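You operate a simulated robot arm through the tools that you are given. There is no shell and no other tool. Be economical: measure what you need, move in short steps, check, and stop when the job is done.

Carry out the task below with a simulated robot arm. There is one attempt and no reset: what you move stays moved.

JOB
Grease the green bearing till a bead shows at its seal.
Fine: yellow pad off the fitting, pump on, no more than twice the dose; pump back where it stood, pad back on. The line is locked off; leave it so. Set down upright: stand grease pump.

It is judged by the outcome, as a careful person would: the job done as asked, and still so three seconds after it is handed in. It fails if anything else is knocked over, pushed out of place, dropped, spilled or broken. A push-on lid holds only when it is set on centred and level and pressed home; a screw cap is set on level and turned clockwise until tight.

ROBOT AND FRAMES
A 7-joint arm with a two-finger parallel gripper, fixed in place. Base frame: the origin is at the foot of the arm, x ahead of it, y to its left, z up. Units: cm, degrees, N and s.
With the tool pointing down near the work surface it reaches from about 30 to 70 cm from the base axis. Its first joint turns from -66.0 to 66.0 degrees. Payload 1.57 kg.
Tool frame: the origin (TCP) lies between the finger pads and is the grasp point; the fingertips stand 3 cm ahead of it; z points along the fingers, y is the line along which they close. The gripper opens to 11 cm. The fingers are 2.4 cm wide and 1.2 cm thick; the gripper's body (4.8 by 11.2 cm) begins 7.8 cm behind the TCP.
Orientation is told as [roll, pitch, yaw] about the base's x, y, z axes, in that order, counted from this pose: with the fingers straight down and closing along the base's y, the tool's x points along the base's -x, its y along +y and its z along -z.

CONTROLS
- The arm moves only by the tool drive_tool. Its argument "steps" is a list of rows, each an object (a shift or turn left out is 0, a gripper value left out holds the last) with "dp": the shift along the tool's x, y, z in cm, a list of three; "delta_rot": the turn, a rotation vector about the tool's x, y, z in degrees, a list of three; "grip": the finger opening in cm, from 0 to 11. In form: [{"dp": [dx, dy, dz], "delta_rot": [rx, ry, rz], "grip": grip}, ...]. A call has 1 to 10 rows; each row is the pose to reach, as a shift and turn from the pose commanded when the call began, along the tool's axes at that moment. Each row takes 0.2 s and may step no farther than 5 cm and 8.6 degrees from the row before; otherwise, or with a gripper value out of range, the whole call is refused. A pose out of reach is approached as far as the arm can. The call stops where the force on the tool passes 90 N (or 10 N more than at its start, if that is more) or the arm is blocked; 0.2 s more then pass. Each finger travels about 10.8 cm/s and halts on what it meets, pressing with about 36 N; the grip force reading is that of the motor and also rises with nothing between the fingers. The clock runs only during rows and for 0.2 s after the last one: add rows that repeat a pose to give the fingers time. It gives the time, the measured TCP pose, the force on the tool (base axes), the opening and the grip force at its end, in the units of the frame above (readings bear some noise), with the torque about the TCP (base axes, N m) and any sound that the robot's microphone picked up.
- Cameras (640 x 400 px; columns grow to the right, rows downward): "scene" is fixed at [17.8, -41.67, 139.12]; the picture's right is [0.55, -0.83, 0.00], its down [-0.58, -0.38, -0.72] and it looks along [0.60, 0.40, -0.69] (base axes); focal length 214 px, centre (320, 200). "wrist" rides on the gripper at [7, 1.6, -14.1] in the tool frame; the picture's right is [-0.23, 0.97, 0.00], its down [-0.85, -0.20, -0.48] and it looks along [-0.47, -0.11, 0.88] (tool axes); focal length 222 px, centre (320, 200).
- snapshot(camera): a new picture of that camera. No time passes.
- point_at(camera, pixels): for up to 12 pixels [column, row] of the newest picture of that camera ("zoom" is the newest enlarged one), the place [x, y, z] in the base frame of the surface seen there, good to about 0.3 cm. No time passes.
- inspect(camera, box): a new picture of the part [left, top, right, bottom] of that camera's present view, enlarged. No time passes.
- close_job(): hands the job in; it is judged then, once.

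Go step by step. Measure first, check grasps and placings, and put right what went wrong. The budget is 80 turns and 38 pictures, counting those below and the enlarged ones. Unless the task says otherwise, let go and move clear before handing in, and close with one line.

The tools are called by a JSON object that holds its "api" and its "payload". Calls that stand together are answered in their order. drive_tool: Moves the arm, as the interface text tells. Its arguments: {"type":"object","properties":{"steps":{"type":"array","items":{"type":"object","properties":{"dp":{"type":"array","items":{"type":"number"}},"delta_rot":{"type":"array","items":{"type":"number"}},"grip":{"type":"number"}}}}},"required":["steps"]} The other tools are called the same way: snapshot (camera) takes a picture; point_at (camera, pixels) gives the place of the surface under pixels of a picture; inspect (camera, box) takes an enlarged picture of a part of a camera's view; close_job () hands the job in.

At the start:

```text
time_s: 0.0
tool_pos: [34.94, -14.45, 124.8]
tool_rot: [0.1, 0.0, 0.0]
ft_force: [0.1, 0.8, -0.4]
moment: [-0.02, -0.02, 0.01]
grip_width: 10.99
finger_force: 0.2
```

scene: 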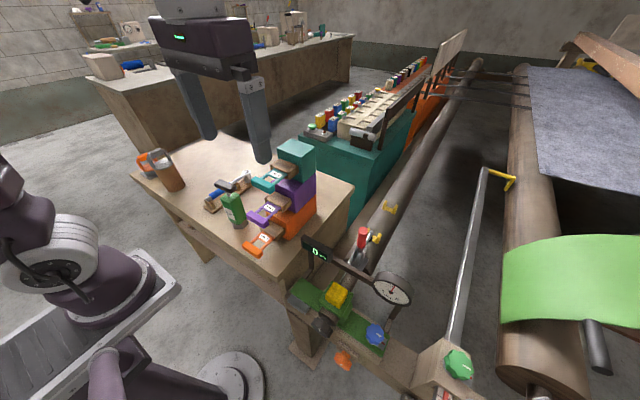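
wrist: 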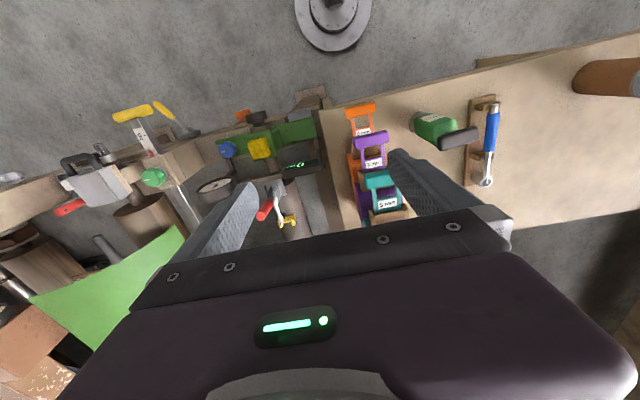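

The scene shows a green bearing housing with a yellow pad near (337,295), a green pump near (233,208), and locks and labels. I'll enlarge these areas first.

{"api": "inspect", "payload": {"camera": "scene", "box": [270, 220, 430, 370]}}

{"api": "inspect", "payload": {"camera": "scene", "box": [130, 130, 340, 260]}}

{"api": "inspect", "payload": {"camera": "wrist", "box": [200, 80, 420, 230]}}

```text
2.67 times, centred on (350, 295) of scene
```

zoom: 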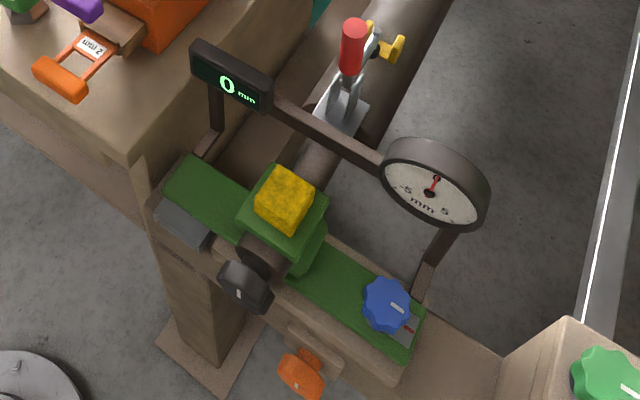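

```text
3.05 times, centred on (235, 195) of scene
```

zoom: 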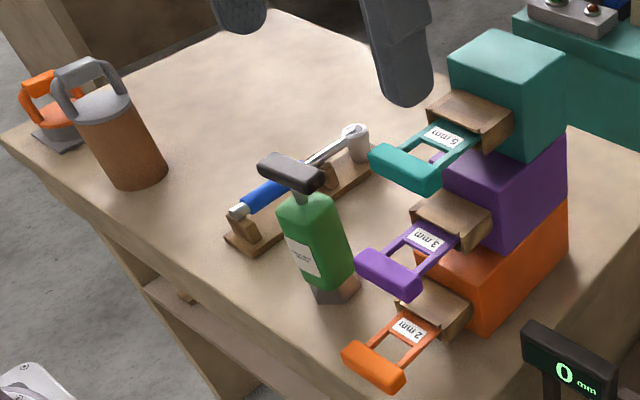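

```text
2.67 times, centred on (310, 155) of wrist
```

zoom: 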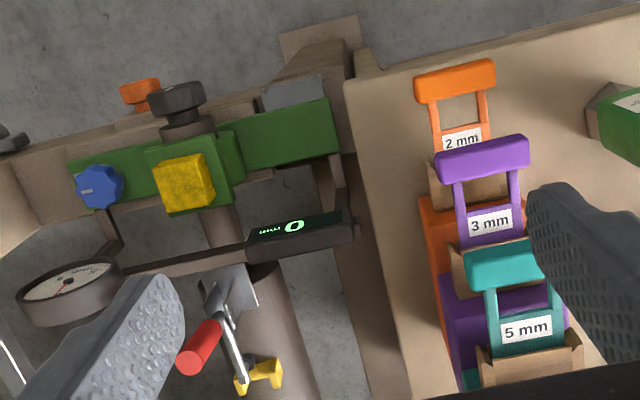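

The pump stands on a hex foot and carries a label and a dark plunger. The yellow pad sits on top of the green bearing. I'll zoom on the pump and bearing, then measure them.

{"api": "inspect", "payload": {"camera": "scene", "box": [208, 175, 258, 235]}}

{"api": "point_at", "payload": {"camera": "scene", "pixels": [[331, 180], [226, 186], [234, 188], [239, 227], [237, 197], [229, 198], [338, 290], [334, 285], [340, 303], [335, 302], [328, 298], [345, 290]]}}

```text
6.67 times, centred on (233, 205) of scene
```

zoom: 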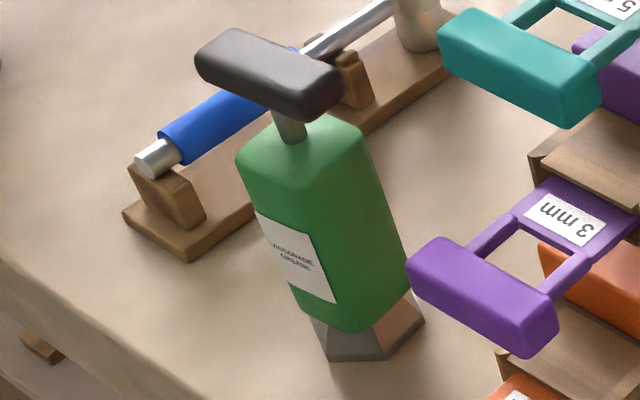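

```text
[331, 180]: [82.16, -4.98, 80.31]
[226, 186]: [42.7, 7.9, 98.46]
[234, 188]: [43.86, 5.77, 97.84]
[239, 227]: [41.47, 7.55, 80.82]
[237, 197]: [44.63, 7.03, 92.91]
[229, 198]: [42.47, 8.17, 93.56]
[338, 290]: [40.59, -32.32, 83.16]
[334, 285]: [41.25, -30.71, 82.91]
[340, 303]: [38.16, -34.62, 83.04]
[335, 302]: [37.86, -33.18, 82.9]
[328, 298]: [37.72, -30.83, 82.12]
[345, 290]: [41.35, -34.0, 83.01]
```

Pump top is about z 98 near (43.3, 6.8), and the pad top about z 83 near (39.7, -32.5). I'll measure the pump in detail on the zoom.

{"api": "point_at", "payload": {"camera": "zoom", "pixels": [[205, 48], [240, 35], [335, 72], [300, 95], [300, 155], [250, 165], [355, 130], [320, 180], [330, 310], [400, 285], [335, 345], [260, 380]]}}

{"api": "point_at", "payload": {"camera": "wrist", "pixels": [[258, 148], [252, 142], [266, 140], [255, 158], [268, 155], [450, 138], [427, 127], [440, 120], [260, 130], [300, 130], [228, 150], [485, 110]]}}

```text
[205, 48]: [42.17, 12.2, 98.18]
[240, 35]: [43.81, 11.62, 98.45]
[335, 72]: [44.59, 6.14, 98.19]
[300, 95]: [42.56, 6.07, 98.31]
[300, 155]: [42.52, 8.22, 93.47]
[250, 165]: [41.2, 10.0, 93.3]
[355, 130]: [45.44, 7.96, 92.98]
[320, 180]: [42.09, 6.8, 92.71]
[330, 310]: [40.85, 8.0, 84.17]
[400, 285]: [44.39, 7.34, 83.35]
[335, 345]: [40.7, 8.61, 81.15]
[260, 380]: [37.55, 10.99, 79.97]
```

```text
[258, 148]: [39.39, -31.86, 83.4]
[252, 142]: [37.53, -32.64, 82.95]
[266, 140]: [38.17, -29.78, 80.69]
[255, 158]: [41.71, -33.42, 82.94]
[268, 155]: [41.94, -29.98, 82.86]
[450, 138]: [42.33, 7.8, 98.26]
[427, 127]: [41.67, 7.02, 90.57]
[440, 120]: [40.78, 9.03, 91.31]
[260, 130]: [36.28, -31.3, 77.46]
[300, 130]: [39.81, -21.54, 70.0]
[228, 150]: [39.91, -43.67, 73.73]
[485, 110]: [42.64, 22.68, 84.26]
```

The pump is 18 cm tall, with a T-handle running roughly along y and the body top at z 93. Next I'll measure the obstacles around the bearing (display, gauge, red handle, knobs).

{"api": "point_at", "payload": {"camera": "scene", "pixels": [[304, 237], [335, 247], [336, 260], [350, 268], [365, 275], [368, 280], [385, 273], [410, 300], [391, 290], [358, 230], [367, 236], [371, 273]]}}

{"api": "inspect", "payload": {"camera": "scene", "box": [305, 260, 385, 340]}}

```text
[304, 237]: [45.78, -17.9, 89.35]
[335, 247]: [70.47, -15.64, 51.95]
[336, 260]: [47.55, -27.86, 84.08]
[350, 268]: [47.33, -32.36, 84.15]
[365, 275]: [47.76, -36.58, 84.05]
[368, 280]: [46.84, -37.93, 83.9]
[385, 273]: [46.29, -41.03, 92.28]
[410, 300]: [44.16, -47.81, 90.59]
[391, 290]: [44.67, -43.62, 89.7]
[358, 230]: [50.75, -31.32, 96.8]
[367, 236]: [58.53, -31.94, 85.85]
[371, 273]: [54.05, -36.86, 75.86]
```

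```text
5.00 times, centred on (345, 300) of scene
```

zoom: 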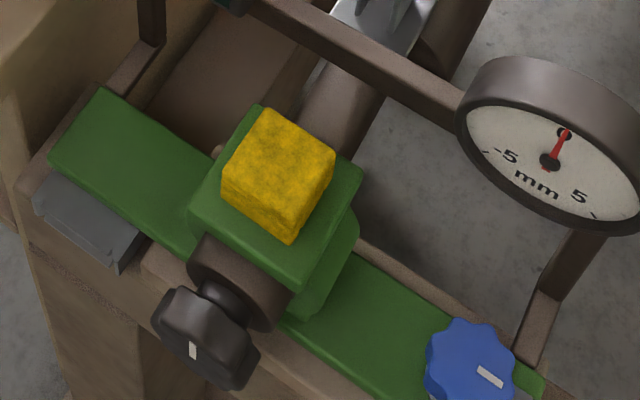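

The bar sits at x≈47.5, z 84, with the dial beyond y -41, so a downward approach at the pad is clear. Now the pad edges.

{"api": "point_at", "payload": {"camera": "zoom", "pixels": [[268, 112], [332, 158], [292, 222], [226, 172], [280, 165], [290, 238], [228, 200], [345, 180], [265, 115], [275, 262], [205, 205], [330, 225]]}}

```text
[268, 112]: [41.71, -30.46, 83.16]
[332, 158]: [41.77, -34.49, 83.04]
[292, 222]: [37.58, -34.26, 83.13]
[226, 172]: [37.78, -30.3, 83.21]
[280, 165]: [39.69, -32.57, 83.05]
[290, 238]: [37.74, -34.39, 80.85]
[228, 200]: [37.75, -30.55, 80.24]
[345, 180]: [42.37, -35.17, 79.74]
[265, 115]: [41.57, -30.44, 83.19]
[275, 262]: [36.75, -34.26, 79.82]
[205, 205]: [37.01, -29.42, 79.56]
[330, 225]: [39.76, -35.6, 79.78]
```

The pad is 4×4×3.4 cm, centred at (39.7, -32.4) and aligned with the axes. I'll look for a free spot on the bench to park it.

{"api": "point_at", "payload": {"camera": "scene", "pixels": [[246, 243], [258, 250], [205, 225], [215, 215], [200, 170], [200, 155], [255, 233], [268, 262], [190, 195], [215, 238], [335, 190], [310, 240]]}}

```text
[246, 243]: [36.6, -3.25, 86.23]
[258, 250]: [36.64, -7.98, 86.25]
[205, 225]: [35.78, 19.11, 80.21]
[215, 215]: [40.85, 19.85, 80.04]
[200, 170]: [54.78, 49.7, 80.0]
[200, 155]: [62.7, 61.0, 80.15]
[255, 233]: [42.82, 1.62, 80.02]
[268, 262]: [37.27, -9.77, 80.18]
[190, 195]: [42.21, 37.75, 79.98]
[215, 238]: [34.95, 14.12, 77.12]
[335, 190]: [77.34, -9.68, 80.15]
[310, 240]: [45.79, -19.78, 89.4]
```

A spot near (40, -13.5) on the right front corner of the bench is close to the bearing. I'll check that it's clear.

{"api": "inspect", "payload": {"camera": "scene", "box": [235, 200, 335, 290]}}

{"api": "point_at", "payload": {"camera": "scene", "pixels": [[282, 261], [276, 262], [288, 262], [284, 268], [280, 252], [292, 255], [297, 262], [284, 274], [275, 245], [268, 246], [262, 252], [300, 238]]}}

```text
4.44 times, centred on (285, 245) of scene
```

zoom: 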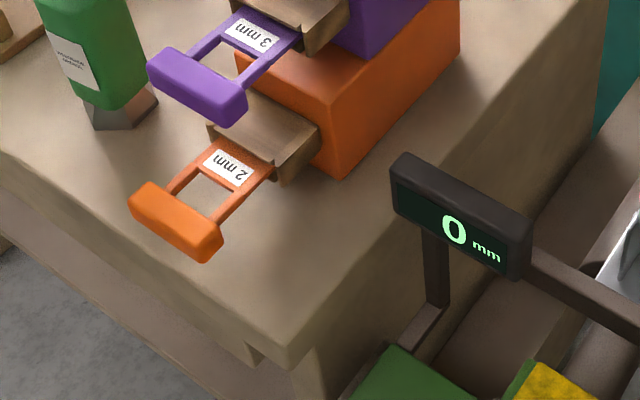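

```text
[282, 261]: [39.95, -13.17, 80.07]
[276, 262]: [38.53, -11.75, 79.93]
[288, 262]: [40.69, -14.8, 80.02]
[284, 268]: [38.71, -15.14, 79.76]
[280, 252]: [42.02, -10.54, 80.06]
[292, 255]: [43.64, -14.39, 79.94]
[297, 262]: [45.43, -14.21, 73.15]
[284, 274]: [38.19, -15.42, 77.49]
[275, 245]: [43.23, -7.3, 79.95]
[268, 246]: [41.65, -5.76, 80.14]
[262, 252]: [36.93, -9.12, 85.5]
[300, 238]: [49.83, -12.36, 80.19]
```

The spot at (41.5, -12.2) is clear bench. I'll move above the pad with the gripper part-closed.

{"api": "drive_tool", "payload": {"steps": [{"dp": [-0.7, -2.56, 3.6], "grip": 7}, {"dp": [-1.4, -5.1, 7.1], "grip": 7}, {"dp": [-2.1, -7.7, 10.7], "grip": 7}, {"dp": [-2.7, -10.3, 14.3], "grip": 7}, {"dp": [-3.4, -12.8, 17.9], "grip": 7}, {"dp": [-4.1, -15.4, 21.4], "grip": 7}, {"dp": [-4.76, -17.95, 25], "grip": 7}, {"dp": [-4.76, -17.95, 29], "grip": 7}, {"dp": [-4.76, -17.95, 32], "grip": 7}, {"dp": [-4.76, -17.95, 32], "grip": 7}]}}

{"api": "snapshot", "payload": {"camera": "wrist"}}

```text
time_s: 2.2
tool_pos: [39.83, -32.57, 92.51]
tool_rot: [0.0, 0.0, 0.0]
ft_force: [-0.6, -0.2, 0.5]
moment: [-0.01, 0.0, 0.01]
grip_width: 7.02
finger_force: 0.1
```

```text
29 pictures are left
```

wrist: 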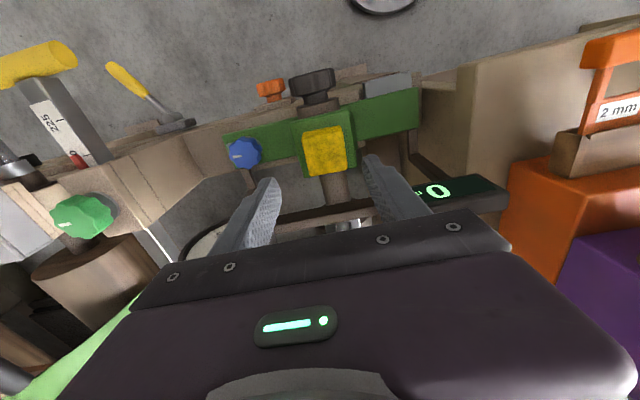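

The pad is between the fingers (pixel 325,150). I'll lower to z≈83.4 and close on it.

{"api": "drive_tool", "payload": {"steps": [{"dp": [0, 0.1, 4.5]}, {"dp": [0, 0.15, 7.5]}, {"dp": [0, 0.15, 9.1]}, {"dp": [0, 0.15, 9.1], "grip": 5}, {"dp": [0, 0.15, 9.1], "grip": 3}, {"dp": [0, 0.15, 9.1], "grip": 3}, {"dp": [0, 0.15, 9.1], "grip": 3}]}}

{"api": "snapshot", "payload": {"camera": "wrist"}}

```text
time_s: 3.8
tool_pos: [39.58, -32.48, 83.46]
tool_rot: [0.0, 0.1, 0.0]
ft_force: [0.8, 0.1, 0.5]
moment: [0.01, -0.01, -0.01]
grip_width: 4.38
finger_force: 35.9
```

```text
28 pictures are left
```

wrist: 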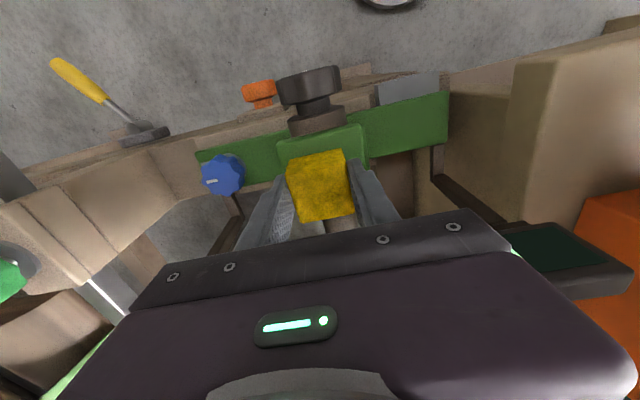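

The pad is gripped, with an opening of 4.38 and 36 N. I'll lift it straight up.

{"api": "drive_tool", "payload": {"steps": [{"dp": [0, 0, -0.7]}, {"dp": [0, 0, -1.5]}, {"dp": [0, 0, -3]}, {"dp": [0, 0, -6]}, {"dp": [0, 0, -10]}, {"dp": [0, 0, -12]}, {"dp": [0, 0, -12]}]}}

{"api": "inspect", "payload": {"camera": "scene", "box": [285, 240, 385, 340]}}

{"api": "snapshot", "payload": {"camera": "wrist"}}

```text
time_s: 5.4
tool_pos: [39.71, -32.26, 95.72]
tool_rot: [0.0, 0.1, 0.0]
ft_force: [0.6, 0.7, -0.4]
moment: [0.01, 0.02, -0.03]
grip_width: 4.39
finger_force: 35.3
```

```text
4.00 times, centred on (335, 290) of scene
```

zoom: 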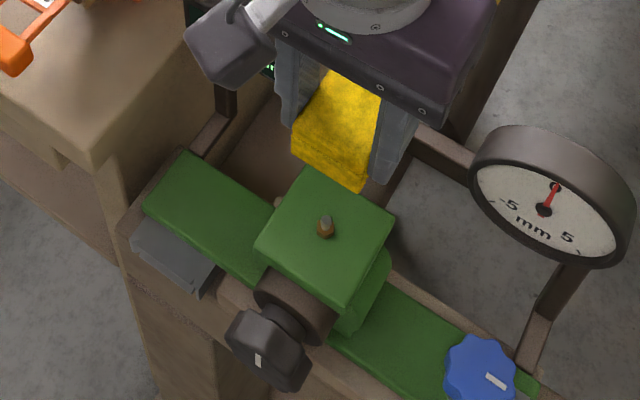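

```text
26 pictures are left
```

wrist: 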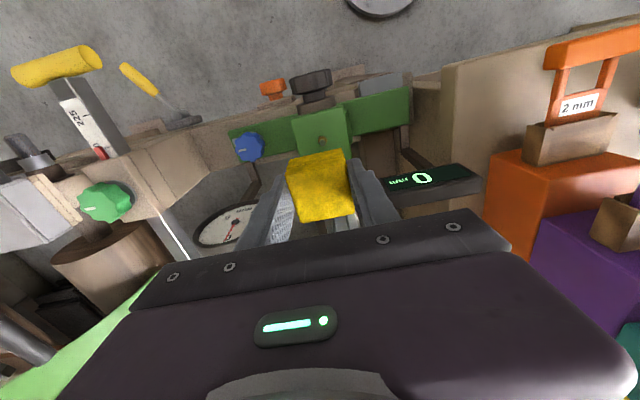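

The pad is off and the fitting shows as a small brass nipple at zoom (326,225). I'll measure it before moving on.

{"api": "point_at", "payload": {"camera": "zoom", "pixels": [[326, 217], [326, 223], [326, 230], [326, 236], [310, 170], [390, 230], [345, 305], [260, 248], [345, 255]]}}

{"api": "point_at", "payload": {"camera": "wrist", "pixels": [[322, 139], [322, 142], [322, 145]]}}

```text
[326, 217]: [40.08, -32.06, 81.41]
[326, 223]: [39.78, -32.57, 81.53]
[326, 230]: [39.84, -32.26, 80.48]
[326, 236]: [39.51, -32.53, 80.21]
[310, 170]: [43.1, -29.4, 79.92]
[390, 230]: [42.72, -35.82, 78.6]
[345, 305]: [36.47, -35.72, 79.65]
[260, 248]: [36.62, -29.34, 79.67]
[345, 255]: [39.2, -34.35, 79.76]
```

```text
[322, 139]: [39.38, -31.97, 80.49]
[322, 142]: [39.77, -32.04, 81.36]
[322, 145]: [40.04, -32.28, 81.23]
```

The fitting is at about (39.8, -32.4), top z 81.5. I'll carry the pad to the parking spot (41.5, -12.2), above the display's height.

{"api": "drive_tool", "payload": {"steps": [{"dp": [-0.4, 4, -1]}, {"dp": [-0.8, 8.5, -1]}, {"dp": [-1.2, 13, -1]}, {"dp": [-1.8, 17.5, -1]}, {"dp": [-1.8, 20.1, 0]}, {"dp": [-1.8, 20.1, 4.5]}, {"dp": [-1.8, 20.1, 8.5]}, {"dp": [-1.8, 20.1, 10.5]}, {"dp": [-1.8, 20.1, 11.3]}, {"dp": [-1.8, 20.1, 11.3]}]}}

{"api": "inspect", "payload": {"camera": "scene", "box": [235, 200, 335, 290]}}

```text
time_s: 7.2
tool_pos: [41.74, -12.53, 85.91]
tool_rot: [-0.1, -0.6, 0.1]
ft_force: [-20.2, 0.0, 77.6]
moment: [4.24, -2.25, 1.06]
grip_width: 4.39
finger_force: 35.5
stopped in row 9: the force on the tool passed its limit at 121 N (the readings are from after the stop); the commanded pose is now the measured one
```

```text
4.44 times, centred on (285, 245) of scene
```

zoom: 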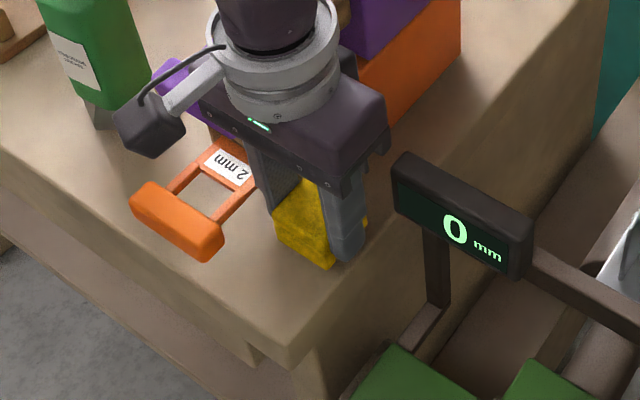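

The gripper body's +y side hit something (force up at about +5.5 cm), likely the purple drawer. I'll lift off at once and look.

{"api": "drive_tool", "payload": {"steps": [{"dp": [0, -0.1, -1]}, {"dp": [0, -0.3, -4]}, {"dp": [0, -2, -8]}, {"dp": [0, -2, -8]}]}}

{"api": "inspect", "payload": {"camera": "scene", "box": [205, 120, 345, 280]}}

{"api": "snapshot", "payload": {"camera": "wrist"}}

```text
time_s: 8.2
tool_pos: [41.59, -14.74, 93.58]
tool_rot: [-0.1, -0.2, -0.1]
ft_force: [0.7, -0.2, -0.1]
moment: [0.02, -0.01, 0.0]
grip_width: 4.41
finger_force: 35.7
```

```text
2.50 times, centred on (275, 200) of scene
```

zoom: 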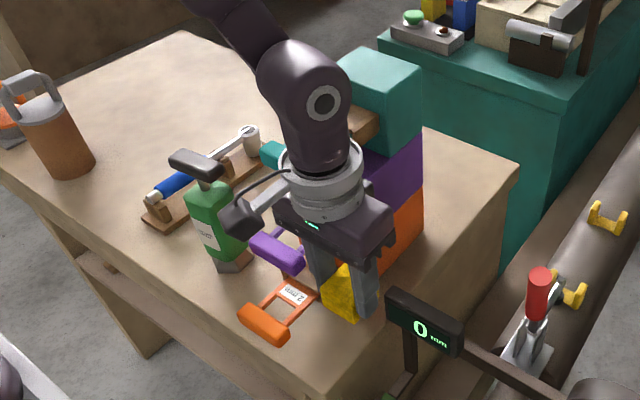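

```text
23 pictures are left
```

wrist: 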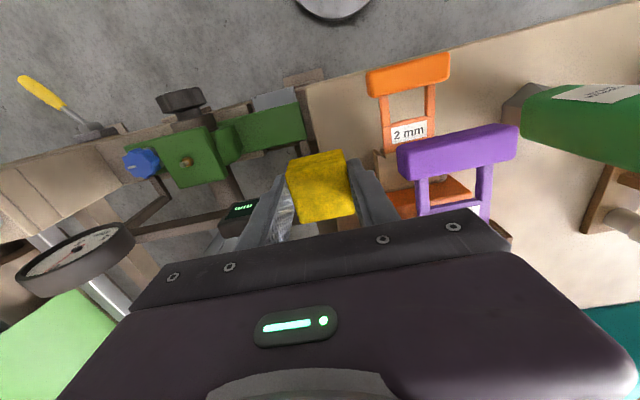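

The drawers haven't moved (purple handle still at pixel ~258,220). I'll turn the tool 90° so its narrow side faces the drawers; the pump needs that turn too.

{"api": "drive_tool", "payload": {"steps": [{"dp": [0, 0, -2], "delta_rot": [0, 0, -8.5]}, {"dp": [0, 0, -4], "delta_rot": [0, 0, -17]}, {"dp": [0, 0, -4], "delta_rot": [0, 0, -25.5]}, {"dp": [0, 0, -4], "delta_rot": [0, 0, -34]}, {"dp": [0, 0, -4], "delta_rot": [0, 0, -42.5]}, {"dp": [0, 0, -4], "delta_rot": [0, 0, -51]}, {"dp": [0, 0, -4], "delta_rot": [0, 0, -59.5]}, {"dp": [0, 0, -4], "delta_rot": [0, 0, -68]}, {"dp": [0, 0, -4], "delta_rot": [0, 0, -76.5]}, {"dp": [0, 0, -4], "delta_rot": [0, 0, -85]}]}}

```text
time_s: 10.4
tool_pos: [41.73, -14.5, 97.67]
tool_rot: [-0.4, 0.2, 85.2]
ft_force: [-1.0, 0.9, -0.1]
moment: [0.01, 0.0, -0.02]
grip_width: 4.38
finger_force: 36.2
```

The turn worked. I'll finish it and move down over the parking spot.

{"api": "drive_tool", "payload": {"steps": [{"dp": [-1, 0.1, 0], "delta_rot": [0, 0, -5]}, {"dp": [-2, 0.2, 4], "delta_rot": [0, 0, -5]}, {"dp": [-2, 0.2, 8], "delta_rot": [0, 0, -5]}, {"dp": [-2, 0.2, 11], "delta_rot": [0, 0, -5]}, {"dp": [-2, 0.2, 12.5], "delta_rot": [0, 0, -5]}, {"dp": [-2, 0.2, 12.5], "delta_rot": [0, 0, -5]}]}}

{"api": "inspect", "payload": {"camera": "scene", "box": [235, 200, 335, 290]}}

```text
time_s: 11.8
tool_pos: [41.7, -12.67, 84.94]
tool_rot: [-0.5, 0.1, 89.8]
ft_force: [-4.2, -4.2, -0.1]
moment: [0.33, -0.3, 0.17]
grip_width: 4.41
finger_force: 36.4
```

```text
4.44 times, centred on (285, 245) of scene
```

zoom: 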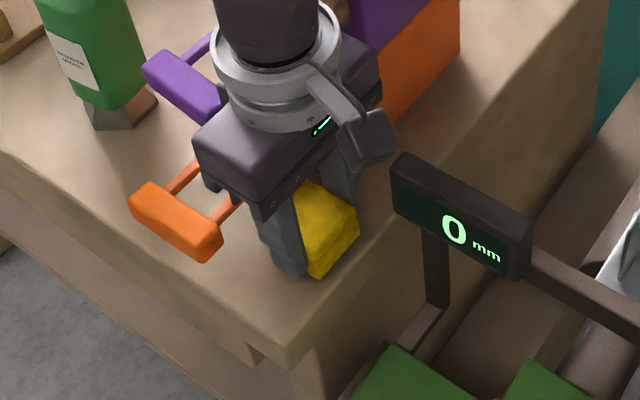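

A slight side force (-4, -4) suggests the body's far corner touches the purple drawer. I'll back off toward -x and lower there.

{"api": "drive_tool", "payload": {"steps": [{"dp": [0.2, 0.8, -0.8]}, {"dp": [0.2, 2, -0.8]}, {"dp": [0.2, 2, -0.2]}, {"dp": [0.2, 2, -0.2]}]}}

{"api": "inspect", "payload": {"camera": "wrist", "box": [160, 60, 560, 310]}}

```text
time_s: 12.8
tool_pos: [39.85, -12.78, 85.22]
tool_rot: [-0.5, 0.1, 90.0]
ft_force: [0.7, 0.0, -0.9]
moment: [-0.01, 0.01, 0.04]
grip_width: 4.39
finger_force: 35.5
```

```text
1.60 times, centred on (360, 185) of wrist
```

zoom: 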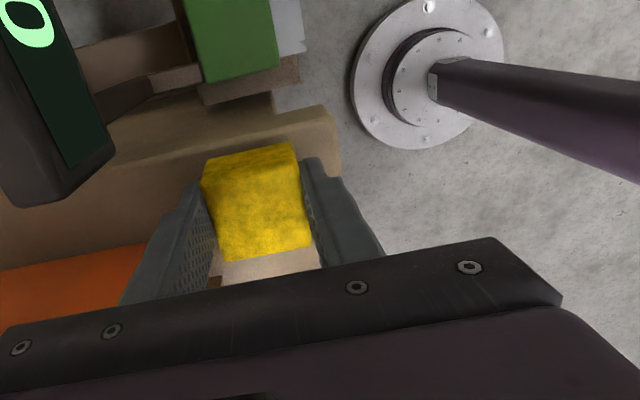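

Contact is gone and the pad is over the bench. I'll lower until it touches, then let go.

{"api": "drive_tool", "payload": {"steps": [{"dp": [0, 0, 0.7]}, {"dp": [0, 0, 1.2]}, {"dp": [0, 0, 1.4]}, {"dp": [0, 0, 1.4]}]}}

```text
time_s: 13.8
tool_pos: [39.78, -12.74, 83.89]
tool_rot: [-0.4, 0.2, 90.1]
ft_force: [-0.1, -0.3, 0.3]
moment: [-0.03, 0.01, 0.03]
grip_width: 4.41
finger_force: 36.1
```

No contact yet at z 83.89, so I'll ease down a bit more.

{"api": "drive_tool", "payload": {"steps": [{"dp": [0, 0, 0.15]}, {"dp": [0, 0, 0.3]}, {"dp": [0, 0, 0.3]}]}}

```text
time_s: 14.7
tool_pos: [39.73, -12.79, 83.7]
tool_rot: [-0.6, 0.3, 90.0]
ft_force: [-3.9, 1.4, 45.7]
moment: [0.34, 0.49, -0.02]
grip_width: 4.36
finger_force: 35.9
```

The pad is on the bench (45 N). I'll open and rise.

{"api": "drive_tool", "payload": {"steps": [{"dp": [0, 0, -0.15], "grip": 5.2}, {"dp": [0, 0, -0.15], "grip": 6.2}, {"dp": [0, 0, -2], "grip": 6.2}, {"dp": [0, 0, -6]}, {"dp": [0, 0, -11]}, {"dp": [0, 0, -16]}, {"dp": [0, 0, -21]}, {"dp": [0, 0, -21]}]}}

{"api": "inspect", "payload": {"camera": "scene", "box": [205, 150, 345, 290]}}

```text
time_s: 16.4
tool_pos: [39.72, -12.89, 104.79]
tool_rot: [-0.5, 0.2, 90.0]
ft_force: [-0.4, 0.2, 0.1]
moment: [-0.01, 0.02, 0.05]
grip_width: 6.2
finger_force: 0.0
```

```text
2.86 times, centred on (275, 220) of scene
```

zoom: 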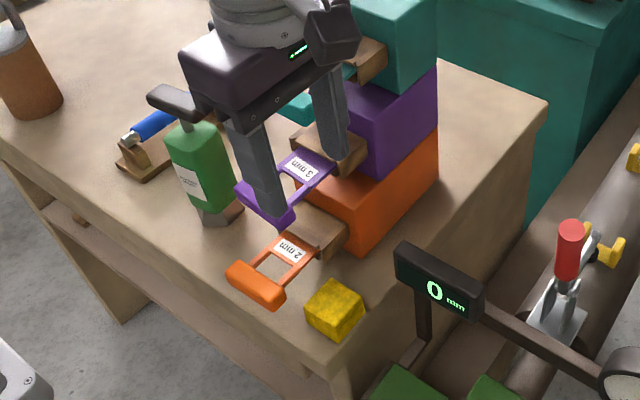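

The pad sits upright and stable on the bench. Before approaching the pump, I'll measure the pump-side edges of the teal and purple handles.

{"api": "point_at", "payload": {"camera": "zoom", "pixels": [[282, 105], [300, 120], [240, 185], [295, 215], [290, 222], [150, 92], [195, 108], [190, 118], [200, 220], [240, 212], [335, 310], [120, 165]]}}

{"api": "snapshot", "payload": {"camera": "wrist"}}

```text
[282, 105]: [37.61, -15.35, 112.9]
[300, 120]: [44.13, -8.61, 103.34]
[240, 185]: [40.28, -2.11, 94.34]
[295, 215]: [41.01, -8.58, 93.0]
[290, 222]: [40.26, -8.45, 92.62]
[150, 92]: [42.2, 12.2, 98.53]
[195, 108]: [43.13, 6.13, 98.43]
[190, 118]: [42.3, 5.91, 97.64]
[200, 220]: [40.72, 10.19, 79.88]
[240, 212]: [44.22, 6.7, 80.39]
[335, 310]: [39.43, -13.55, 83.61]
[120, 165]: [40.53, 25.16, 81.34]
```

```text
19 pictures are left
```

wrist: 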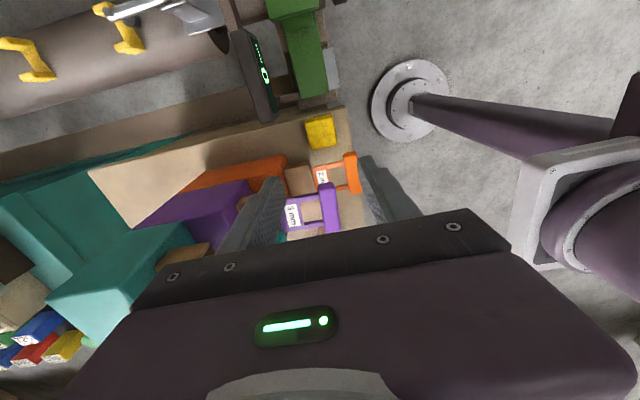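

The purple handle spans y -8.5…-2 at z 94. I'll measure the teal one on the initial scene picture and move over the pump at a safe height.

{"api": "point_at", "payload": {"camera": "scene", "pixels": [[254, 178], [256, 184], [270, 190], [274, 188], [258, 176], [226, 186]]}}

{"api": "drive_tool", "payload": {"steps": [{"dp": [0, 0, -5]}, {"dp": [0, 0, -10]}, {"dp": [-4, -0.7, -10]}, {"dp": [-8.5, -1.4, -10]}, {"dp": [-13, -2.1, -10]}, {"dp": [-17.5, -2.8, -10]}, {"dp": [-21.9, -3.5, -10], "grip": 8}, {"dp": [-21.9, -3.5, -10], "grip": 8}]}}

{"api": "snapshot", "payload": {"camera": "wrist"}}

```text
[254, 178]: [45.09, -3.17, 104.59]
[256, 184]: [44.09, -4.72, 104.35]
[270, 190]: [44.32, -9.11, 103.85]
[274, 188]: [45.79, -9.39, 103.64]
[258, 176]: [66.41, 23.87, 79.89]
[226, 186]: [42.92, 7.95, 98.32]
```

```text
time_s: 18.2
tool_pos: [43.06, 8.73, 114.8]
tool_rot: [-0.5, 0.0, 89.9]
ft_force: [-0.1, 0.4, -0.4]
moment: [0.01, 0.0, 0.0]
grip_width: 8.0
finger_force: 0.0
```

```text
18 pictures are left
```

wrist: 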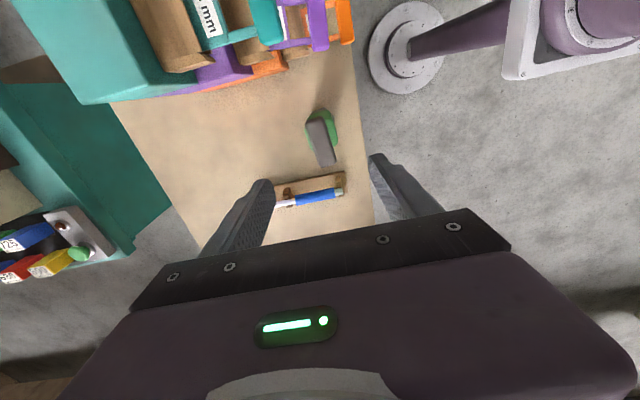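

The pump handle is visible at (322,140). I'll measure its outline and its turn.

{"api": "inspect", "payload": {"camera": "wrist", "box": [270, 90, 390, 210]}}

```text
3.33 times, centred on (330, 150) of wrist
```

zoom: 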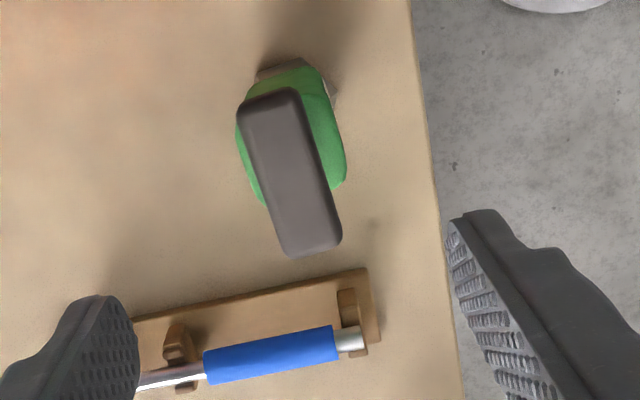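

{"api": "point_at", "payload": {"camera": "zoom", "pixels": [[242, 110], [296, 95], [285, 250], [335, 240], [288, 172], [340, 180], [320, 72], [250, 160], [270, 90], [260, 75], [305, 65], [333, 95]]}}

```text
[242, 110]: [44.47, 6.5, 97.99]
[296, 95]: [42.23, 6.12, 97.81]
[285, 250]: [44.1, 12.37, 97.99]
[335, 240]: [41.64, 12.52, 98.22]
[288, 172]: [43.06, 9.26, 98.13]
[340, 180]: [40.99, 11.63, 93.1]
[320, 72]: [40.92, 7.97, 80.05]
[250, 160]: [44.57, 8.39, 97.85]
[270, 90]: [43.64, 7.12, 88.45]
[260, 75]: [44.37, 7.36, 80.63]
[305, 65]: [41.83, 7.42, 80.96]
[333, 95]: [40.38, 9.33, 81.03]
```

The handle centre is about (43.1, 9.25), turned about 5°. I'll line up and come down with the fingers either side of it, in x.

{"api": "drive_tool", "payload": {"steps": [{"dp": [-0.5, 0, 4], "delta_rot": [0, 0, -4.5]}, {"dp": [-0.5, 0, 8], "delta_rot": [0, 0, -4.5]}, {"dp": [-0.5, 0, 12], "delta_rot": [0, 0, -4.5]}, {"dp": [-0.5, 0, 16], "delta_rot": [0, 0, -4.5]}, {"dp": [-0.5, 0, 19], "delta_rot": [0, 0, -4.5]}, {"dp": [-0.5, 0, 19], "delta_rot": [0, 0, -4.5]}]}}

{"api": "snapshot", "payload": {"camera": "wrist"}}

```text
time_s: 19.6
tool_pos: [43.31, 9.36, 95.46]
tool_rot: [-0.4, 0.0, 94.4]
ft_force: [-0.5, -0.1, 0.9]
moment: [0.04, -0.02, -0.01]
grip_width: 7.99
finger_force: 0.0
```

```text
16 pictures are left
```

wrist: 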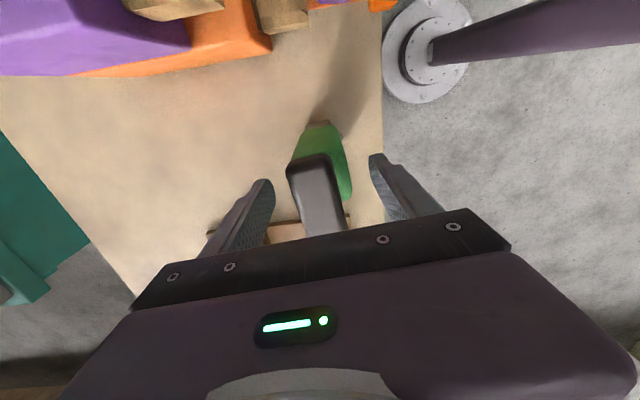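

The fingers straddle the handle. I'll go down to z≈91.4 and close.

{"api": "drive_tool", "payload": {"steps": [{"dp": [0, 0.15, 2.5]}, {"dp": [0, 0.15, 4.0]}, {"dp": [0, 0.15, 4.0], "grip": 6}, {"dp": [0, 0.15, 4.0], "grip": 4.5}, {"dp": [0, 0.15, 4.0], "grip": 3.5}, {"dp": [0, 0.15, 4.0], "grip": 3}, {"dp": [0, 0.15, 4.0], "grip": 3}]}}

```text
time_s: 21.2
tool_pos: [43.16, 9.33, 91.62]
tool_rot: [-0.4, 0.2, 94.4]
ft_force: [-0.9, -0.1, 0.4]
moment: [0.06, 0.08, -0.03]
grip_width: 4.75
finger_force: 36.0
```

Gripped at an opening of 4.75. The return pose is (43.16, 9.33, 91.62), yaw 94.4. Lifting.

{"api": "drive_tool", "payload": {"steps": [{"dp": [0, 0, -0.5]}, {"dp": [0, 0, -2]}, {"dp": [0, 0, -5.5]}, {"dp": [0, 0, -10]}, {"dp": [0, 0, -14]}, {"dp": [0, 0, -18]}, {"dp": [0, 0, -18]}]}}

{"api": "inspect", "payload": {"camera": "scene", "box": [160, 100, 320, 260]}}

```text
time_s: 22.9
tool_pos: [42.88, 9.67, 109.72]
tool_rot: [-0.3, 0.1, 94.6]
ft_force: [1.0, 0.6, -4.2]
moment: [-0.01, -0.04, -0.01]
grip_width: 4.75
finger_force: 36.3
```

```text
2.50 times, centred on (240, 180) of scene
```

zoom: 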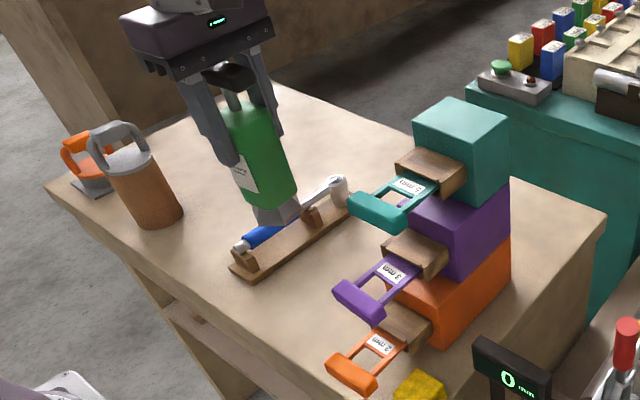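

The pump is held upright. I'll raise it to clear the teal handle, then carry it across toward the fitting.

{"api": "drive_tool", "payload": {"steps": [{"dp": [0, 0, -4]}, {"dp": [0, 0, -8]}, {"dp": [0.5, 0.1, -11.5]}, {"dp": [4.5, 0.7, -11.5]}, {"dp": [9, 1.4, -11.5]}, {"dp": [13.5, 2.1, -11.5]}, {"dp": [18, 2.8, -11.5]}, {"dp": [22.5, 3.5, -11.5]}, {"dp": [27, 4.2, -11.5]}, {"dp": [31, 4.8, -11.5]}]}}

{"api": "drive_tool", "payload": {"steps": [{"dp": [4.5, 0.7, 0]}, {"dp": [8, 1.2, 0]}, {"dp": [10.6, 1.6, 2]}, {"dp": [10.6, 1.6, 6]}, {"dp": [10.6, 1.6, 10.5]}, {"dp": [10.6, 1.6, 15]}, {"dp": [10.6, 1.6, 19.5]}, {"dp": [10.6, 1.6, 23]}, {"dp": [10.6, 1.6, 23]}]}}

{"api": "snapshot", "payload": {"camera": "wrist"}}

{"api": "inspect", "payload": {"camera": "scene", "box": [285, 220, 385, 320]}}

```text
time_s: 25.1
tool_pos: [40.43, -21.87, 121.37]
tool_rot: [-0.5, 0.1, 94.5]
ft_force: [0.6, -0.7, -5.8]
moment: [0.02, -0.01, 0.02]
grip_width: 4.74
finger_force: 36.2
```

```text
time_s: 27.1
tool_pos: [39.77, -32.43, 98.13]
tool_rot: [-0.6, 0.1, 94.4]
ft_force: [-0.2, 0.0, -5.1]
moment: [-0.03, -0.04, 0.03]
grip_width: 4.73
finger_force: 36.1
```

```text
14 pictures are left
```

wrist: 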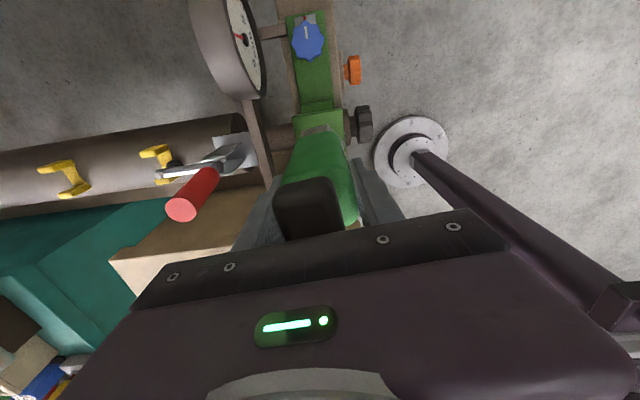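

```text
4.00 times, centred on (335, 270) of scene
```

zoom: 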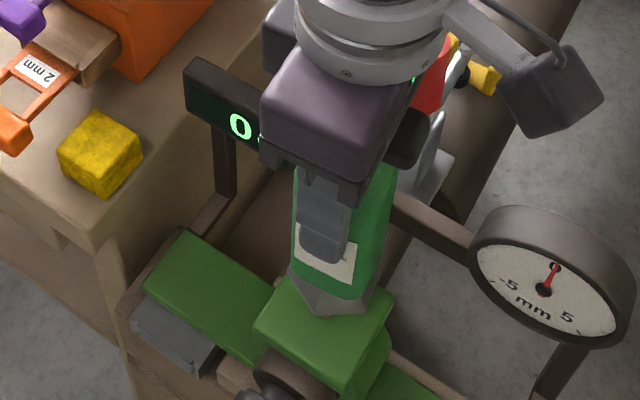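

The pump foot is above the block at zoom (325,300). I'll measure the foot's visible corners to centre it.

{"api": "point_at", "payload": {"camera": "zoom", "pixels": [[295, 288], [320, 313], [366, 310], [330, 300], [292, 275], [376, 290], [298, 262], [370, 200], [298, 190]]}}

{"api": "point_at", "payload": {"camera": "wrist", "pixels": [[305, 131], [328, 126], [340, 133], [285, 190], [335, 190], [283, 230], [302, 140], [350, 150]]}}

```text
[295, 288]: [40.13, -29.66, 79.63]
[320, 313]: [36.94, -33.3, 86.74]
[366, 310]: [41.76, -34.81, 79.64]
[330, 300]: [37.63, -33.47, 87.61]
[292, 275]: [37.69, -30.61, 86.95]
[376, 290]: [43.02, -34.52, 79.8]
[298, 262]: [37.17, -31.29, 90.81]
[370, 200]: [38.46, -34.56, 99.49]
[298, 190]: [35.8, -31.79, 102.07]
```

```text
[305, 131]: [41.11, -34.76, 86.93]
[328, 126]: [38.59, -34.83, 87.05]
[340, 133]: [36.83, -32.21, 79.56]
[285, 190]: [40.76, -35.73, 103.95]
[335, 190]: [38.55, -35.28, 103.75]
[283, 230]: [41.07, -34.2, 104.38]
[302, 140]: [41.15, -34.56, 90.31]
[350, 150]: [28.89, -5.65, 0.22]
```

The foot centre is about (39.65, -32.5) against the fitting at (39.77, -32.35). I'll nudge it and lower to just above the fitting, then ease on.

{"api": "drive_tool", "payload": {"steps": [{"dp": [-0.12, -0.1, 2]}, {"dp": [-0.12, -0.1, 4]}, {"dp": [-0.12, -0.1, 4.6]}, {"dp": [-0.12, -0.1, 5.1]}, {"dp": [-0.12, -0.1, 5.5]}, {"dp": [-0.12, -0.1, 5.5]}]}}

```text
time_s: 28.4
tool_pos: [40.08, -32.27, 92.43]
tool_rot: [-0.4, 0.1, 94.4]
ft_force: [-0.2, -0.1, -4.7]
moment: [-0.06, 0.03, 0.04]
grip_width: 4.73
finger_force: 36.4
```

The foot is at about z 80.8, below the fitting's top, with no force, so it's going over the fitting. I'll ease down the rest.

{"api": "drive_tool", "payload": {"steps": [{"dp": [0, 0, 0.2]}, {"dp": [0, 0, 0.4]}, {"dp": [0, 0, 0.6]}, {"dp": [0, 0, 0.7]}, {"dp": [0, 0, 0.7]}]}}

```text
time_s: 29.6
tool_pos: [40.04, -32.25, 92.02]
tool_rot: [-0.3, 0.1, 94.5]
ft_force: [-0.7, 0.2, -4.0]
moment: [0.01, 0.0, -0.01]
grip_width: 4.75
finger_force: 35.8
```

{"api": "drive_tool", "payload": {"steps": [{"dp": [0, 0, 0.15]}, {"dp": [0, 0, 0.3]}, {"dp": [0, 0, 0.45]}, {"dp": [0, 0, 0.45]}]}}

```text
time_s: 30.6
tool_pos: [40.11, -32.16, 91.64]
tool_rot: [-0.4, 0.2, 94.5]
ft_force: [-1.0, 4.9, 20.1]
moment: [0.85, 0.84, -0.14]
grip_width: 4.73
finger_force: 36.1
```

Contact at foot height ≈80.0, about the block top. I'll look at the seating.

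{"api": "inspect", "payload": {"camera": "scene", "box": [305, 255, 375, 325]}}

```text
5.71 times, centred on (340, 290) of scene
```

zoom: 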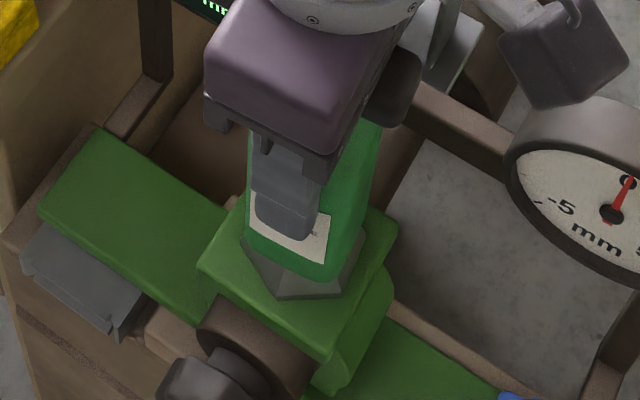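

The hex foot sits flat on the block around the fitting. I'll let go, rise, close the fingers and prepare to press the handle.

{"api": "drive_tool", "payload": {"steps": [{"dp": [0, 0, -0.05], "grip": 5.5}, {"dp": [0, 0, -0.05], "grip": 7.5}, {"dp": [0, 0, -0.05], "grip": 7.5}, {"dp": [0, 0, -4]}, {"dp": [0, 0, -8.5]}, {"dp": [0, 0, -13]}, {"dp": [0, 0, -14], "grip": 4}, {"dp": [0, 0, -14], "grip": 0}, {"dp": [0, 0, -14], "grip": 0}]}}

{"api": "snapshot", "payload": {"camera": "wrist"}}

{"api": "inspect", "payload": {"camera": "scene", "box": [285, 220, 385, 320]}}

```text
time_s: 32.6
tool_pos: [39.82, -32.33, 105.81]
tool_rot: [-0.5, 0.1, 94.4]
ft_force: [0.5, -0.6, 0.2]
moment: [-0.03, 0.02, 0.01]
grip_width: 0.02
finger_force: 21.0
```

```text
11 pictures are left
```

wrist: 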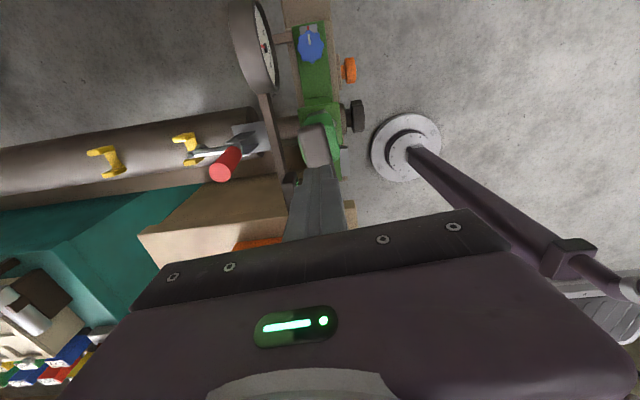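

```text
4.00 times, centred on (335, 270) of scene
```

zoom: 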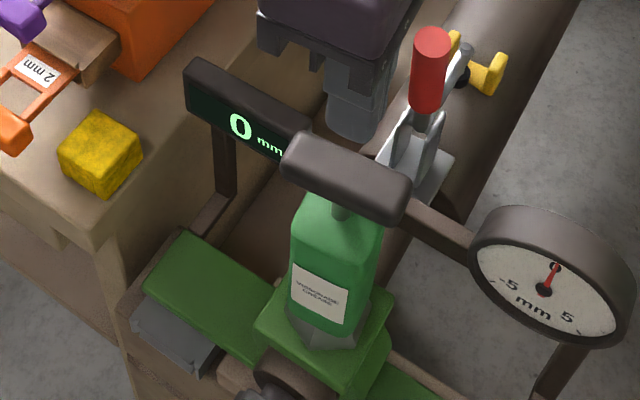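

The pump stands upright on the fitting. I'll measure the handle top and stem.

{"api": "point_at", "payload": {"camera": "zoom", "pixels": [[290, 150], [310, 135], [408, 182], [388, 208], [348, 170], [340, 212], [326, 345], [293, 318], [372, 335], [300, 205], [375, 235]]}}

```text
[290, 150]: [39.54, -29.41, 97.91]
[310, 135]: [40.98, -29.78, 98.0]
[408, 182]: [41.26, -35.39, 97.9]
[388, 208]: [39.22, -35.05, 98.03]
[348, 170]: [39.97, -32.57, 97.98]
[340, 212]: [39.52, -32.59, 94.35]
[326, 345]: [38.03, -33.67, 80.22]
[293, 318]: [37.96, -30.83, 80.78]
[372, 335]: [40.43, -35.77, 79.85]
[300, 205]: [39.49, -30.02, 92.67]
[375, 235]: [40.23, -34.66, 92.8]
```

The handle top is at z 98.0, centred near (40.1, -32.4). I'll press down slowly with closed fingers to feel the stroke.

{"api": "drive_tool", "payload": {"steps": [{"dp": [0.1, -0.2, 2.5]}, {"dp": [0.1, -0.2, 4]}, {"dp": [0.1, -0.2, 4.7]}, {"dp": [0.1, -0.2, 5.1]}, {"dp": [0.1, -0.2, 5.5]}, {"dp": [0.1, -0.2, 5.5]}]}}

```text
time_s: 34.0
tool_pos: [40.14, -32.24, 100.11]
tool_rot: [-0.4, 0.0, 94.5]
ft_force: [-0.9, 1.2, 2.4]
moment: [0.06, 0.03, 0.0]
grip_width: 0.0
finger_force: 21.3
```

The handle yields lightly (2.4 N) at a tip z of 97.1. Pressing further.

{"api": "drive_tool", "payload": {"steps": [{"dp": [0, 0, 0.4]}, {"dp": [0, 0, 0.8]}, {"dp": [0, 0, 1.2]}, {"dp": [0, 0, 1.2]}]}}

{"api": "inspect", "payload": {"camera": "scene", "box": [295, 240, 375, 320]}}

```text
time_s: 35.0
tool_pos: [40.16, -32.33, 98.9]
tool_rot: [-0.5, 0.2, 94.3]
ft_force: [0.0, -0.1, 15.1]
moment: [0.05, -0.02, -0.05]
grip_width: 0.0
finger_force: 21.3
heard: click
```

```text
5.00 times, centred on (335, 280) of scene
```

zoom: 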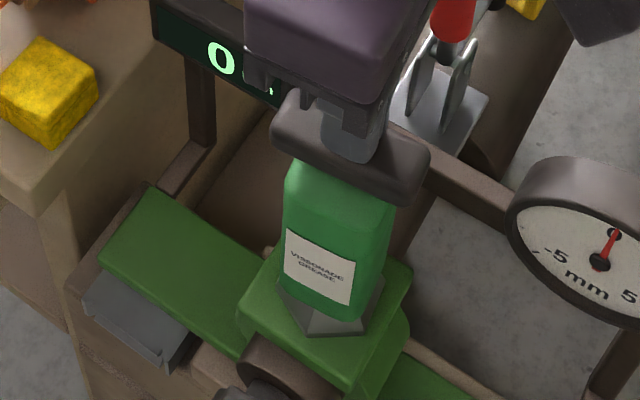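

One click means one stroke. No bead is visible yet at the collar (zoom 250,350). I'll raise to let the handle return and see whether a bead appears.

{"api": "drive_tool", "payload": {"steps": [{"dp": [0, 0, -1]}, {"dp": [0, 0, -2]}, {"dp": [0, 0, -3.2]}, {"dp": [0, 0, -3.2]}]}}

{"api": "inspect", "payload": {"camera": "scene", "box": [295, 250, 375, 330]}}

```text
time_s: 36.0
tool_pos: [39.98, -32.38, 102.17]
tool_rot: [-0.4, 0.1, 94.3]
ft_force: [-0.8, 0.7, 0.4]
moment: [-0.01, 0.02, -0.04]
grip_width: 0.0
finger_force: 21.7
```

```text
5.00 times, centred on (335, 290) of scene
```

zoom: 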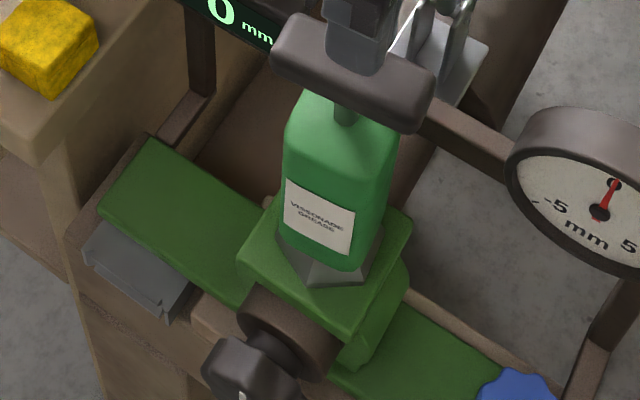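

The handle springs back and there's still no bead. Second stroke, then I'll look again.

{"api": "drive_tool", "payload": {"steps": [{"dp": [0, 0, 1.2]}, {"dp": [0, 0, 2.0]}, {"dp": [0, 0, 2.6]}, {"dp": [0, 0, 3.2]}, {"dp": [0, 0, 3.3]}, {"dp": [0, 0, 3.3]}, {"dp": [0, 0, 1.5]}, {"dp": [0, 0, 0]}, {"dp": [0, 0, 0]}]}}

{"api": "inspect", "payload": {"camera": "scene", "box": [295, 250, 375, 330]}}

```text
time_s: 38.0
tool_pos: [40.16, -32.24, 102.15]
tool_rot: [-0.5, 0.0, 94.3]
ft_force: [0.2, 0.9, 0.8]
moment: [0.03, -0.01, -0.01]
grip_width: 0.0
finger_force: 21.6
heard: click
```

```text
5.00 times, centred on (335, 290) of scene
```

zoom: 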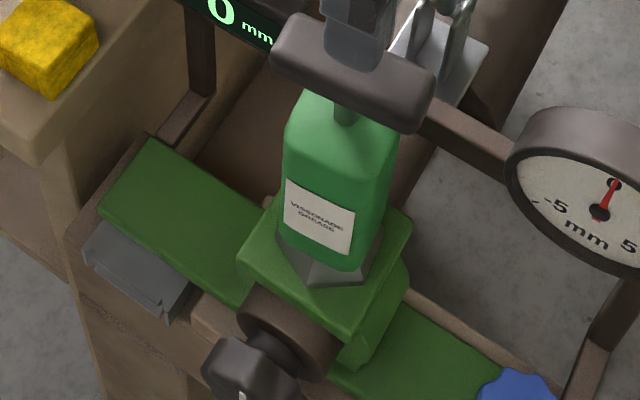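

Two clicks and no bead visible, nor any grease leaking at the foot. Third stroke, then another look.

{"api": "drive_tool", "payload": {"steps": [{"dp": [0, 0, 1.2]}, {"dp": [0, 0, 2.0]}, {"dp": [0, 0, 2.6]}, {"dp": [0, 0, 3.2]}, {"dp": [0, 0, 3.3]}, {"dp": [0, 0, 3.3]}, {"dp": [0, 0, 1.5]}, {"dp": [0, 0, 0]}, {"dp": [0, 0, 0]}]}}

{"api": "inspect", "payload": {"camera": "scene", "box": [305, 270, 365, 330]}}

```text
time_s: 40.0
tool_pos: [40.14, -32.35, 102.06]
tool_rot: [-0.5, 0.1, 94.6]
ft_force: [-0.5, -0.4, -0.6]
moment: [-0.01, 0.0, 0.02]
grip_width: 0.01
finger_force: 21.6
heard: click
```

```text
6.67 times, centred on (335, 300) of scene
```

zoom: 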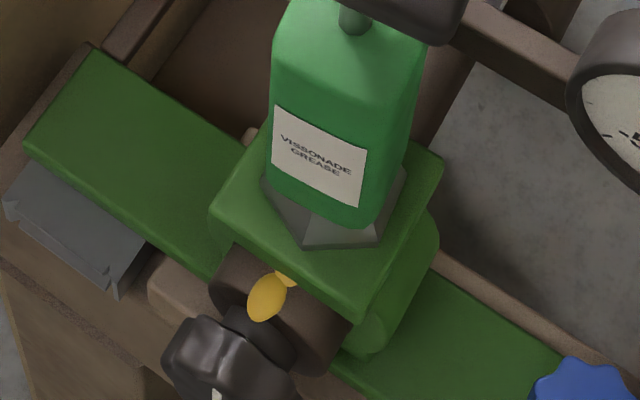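

A yellow bead now shows at the seal (zoom 268,295) after three strokes, so pumping is done. I'll open the fingers above the handle and regrip the body.

{"api": "drive_tool", "payload": {"steps": [{"dp": [-0.1, 0.2, -1], "grip": 3}, {"dp": [-0.1, 0.2, -1], "grip": 6}, {"dp": [-0.1, 0.2, -1], "grip": 8}, {"dp": [-0.1, 0.2, 2], "grip": 8}, {"dp": [-0.1, 0.2, 6], "grip": 8}, {"dp": [-0.1, 0.2, 9], "grip": 8}, {"dp": [-0.1, 0.2, 10.4], "grip": 7}, {"dp": [-0.1, 0.2, 10.4], "grip": 5.5}, {"dp": [-0.1, 0.2, 10.4], "grip": 3.5}, {"dp": [-0.1, 0.2, 10.4], "grip": 3}]}}

{"api": "drive_tool", "payload": {"steps": [{"dp": [0, 0, 0], "grip": 3}, {"dp": [0, 0, 0], "grip": 3}]}}

```text
time_s: 42.2
tool_pos: [39.9, -32.26, 91.61]
tool_rot: [-0.5, 0.1, 94.4]
ft_force: [0.9, -0.6, 0.2]
moment: [-0.03, -0.03, -0.01]
grip_width: 4.74
finger_force: 36.2
```

```text
time_s: 42.9
tool_pos: [39.99, -32.3, 91.65]
tool_rot: [-0.4, 0.0, 94.4]
ft_force: [0.1, -0.7, -0.3]
moment: [0.02, 0.06, 0.01]
grip_width: 4.74
finger_force: 35.7
```

The body is gripped again (4.74). I'll lift straight off the fitting to travel height.

{"api": "drive_tool", "payload": {"steps": [{"dp": [0, 0, -0.5]}, {"dp": [0, 0, -1.5]}, {"dp": [0, 0, -4]}, {"dp": [0, 0, -8.5]}, {"dp": [0, 0, -13]}, {"dp": [0, 0, -17.5]}, {"dp": [0, 0, -22]}, {"dp": [0, 0, -26.5]}, {"dp": [0, 0, -29.5]}, {"dp": [0, 0, -29.5]}]}}

{"api": "drive_tool", "payload": {"steps": [{"dp": [-4, -0.6, 0]}, {"dp": [-8.5, -1.3, 0]}, {"dp": [-13, -2, 0]}, {"dp": [-17.5, -2.7, 0]}, {"dp": [-22, -3.4, 0]}, {"dp": [-26.5, -4.1, 0]}, {"dp": [-31, -4.8, 0]}, {"dp": [-35.5, -5.5, 0]}, {"dp": [-39.5, -6, 0]}, {"dp": [-41.48, -6.3, 0]}]}}

```text
time_s: 45.0
tool_pos: [39.77, -32.12, 120.95]
tool_rot: [-0.4, 0.1, 94.5]
ft_force: [-0.1, 0.0, -4.4]
moment: [0.01, -0.02, 0.0]
grip_width: 4.72
finger_force: 35.5
```

```text
time_s: 47.2
tool_pos: [42.83, 9.81, 121.0]
tool_rot: [-0.5, 0.2, 94.4]
ft_force: [-0.1, -0.7, -5.1]
moment: [0.0, 0.02, -0.02]
grip_width: 4.73
finger_force: 36.7
```

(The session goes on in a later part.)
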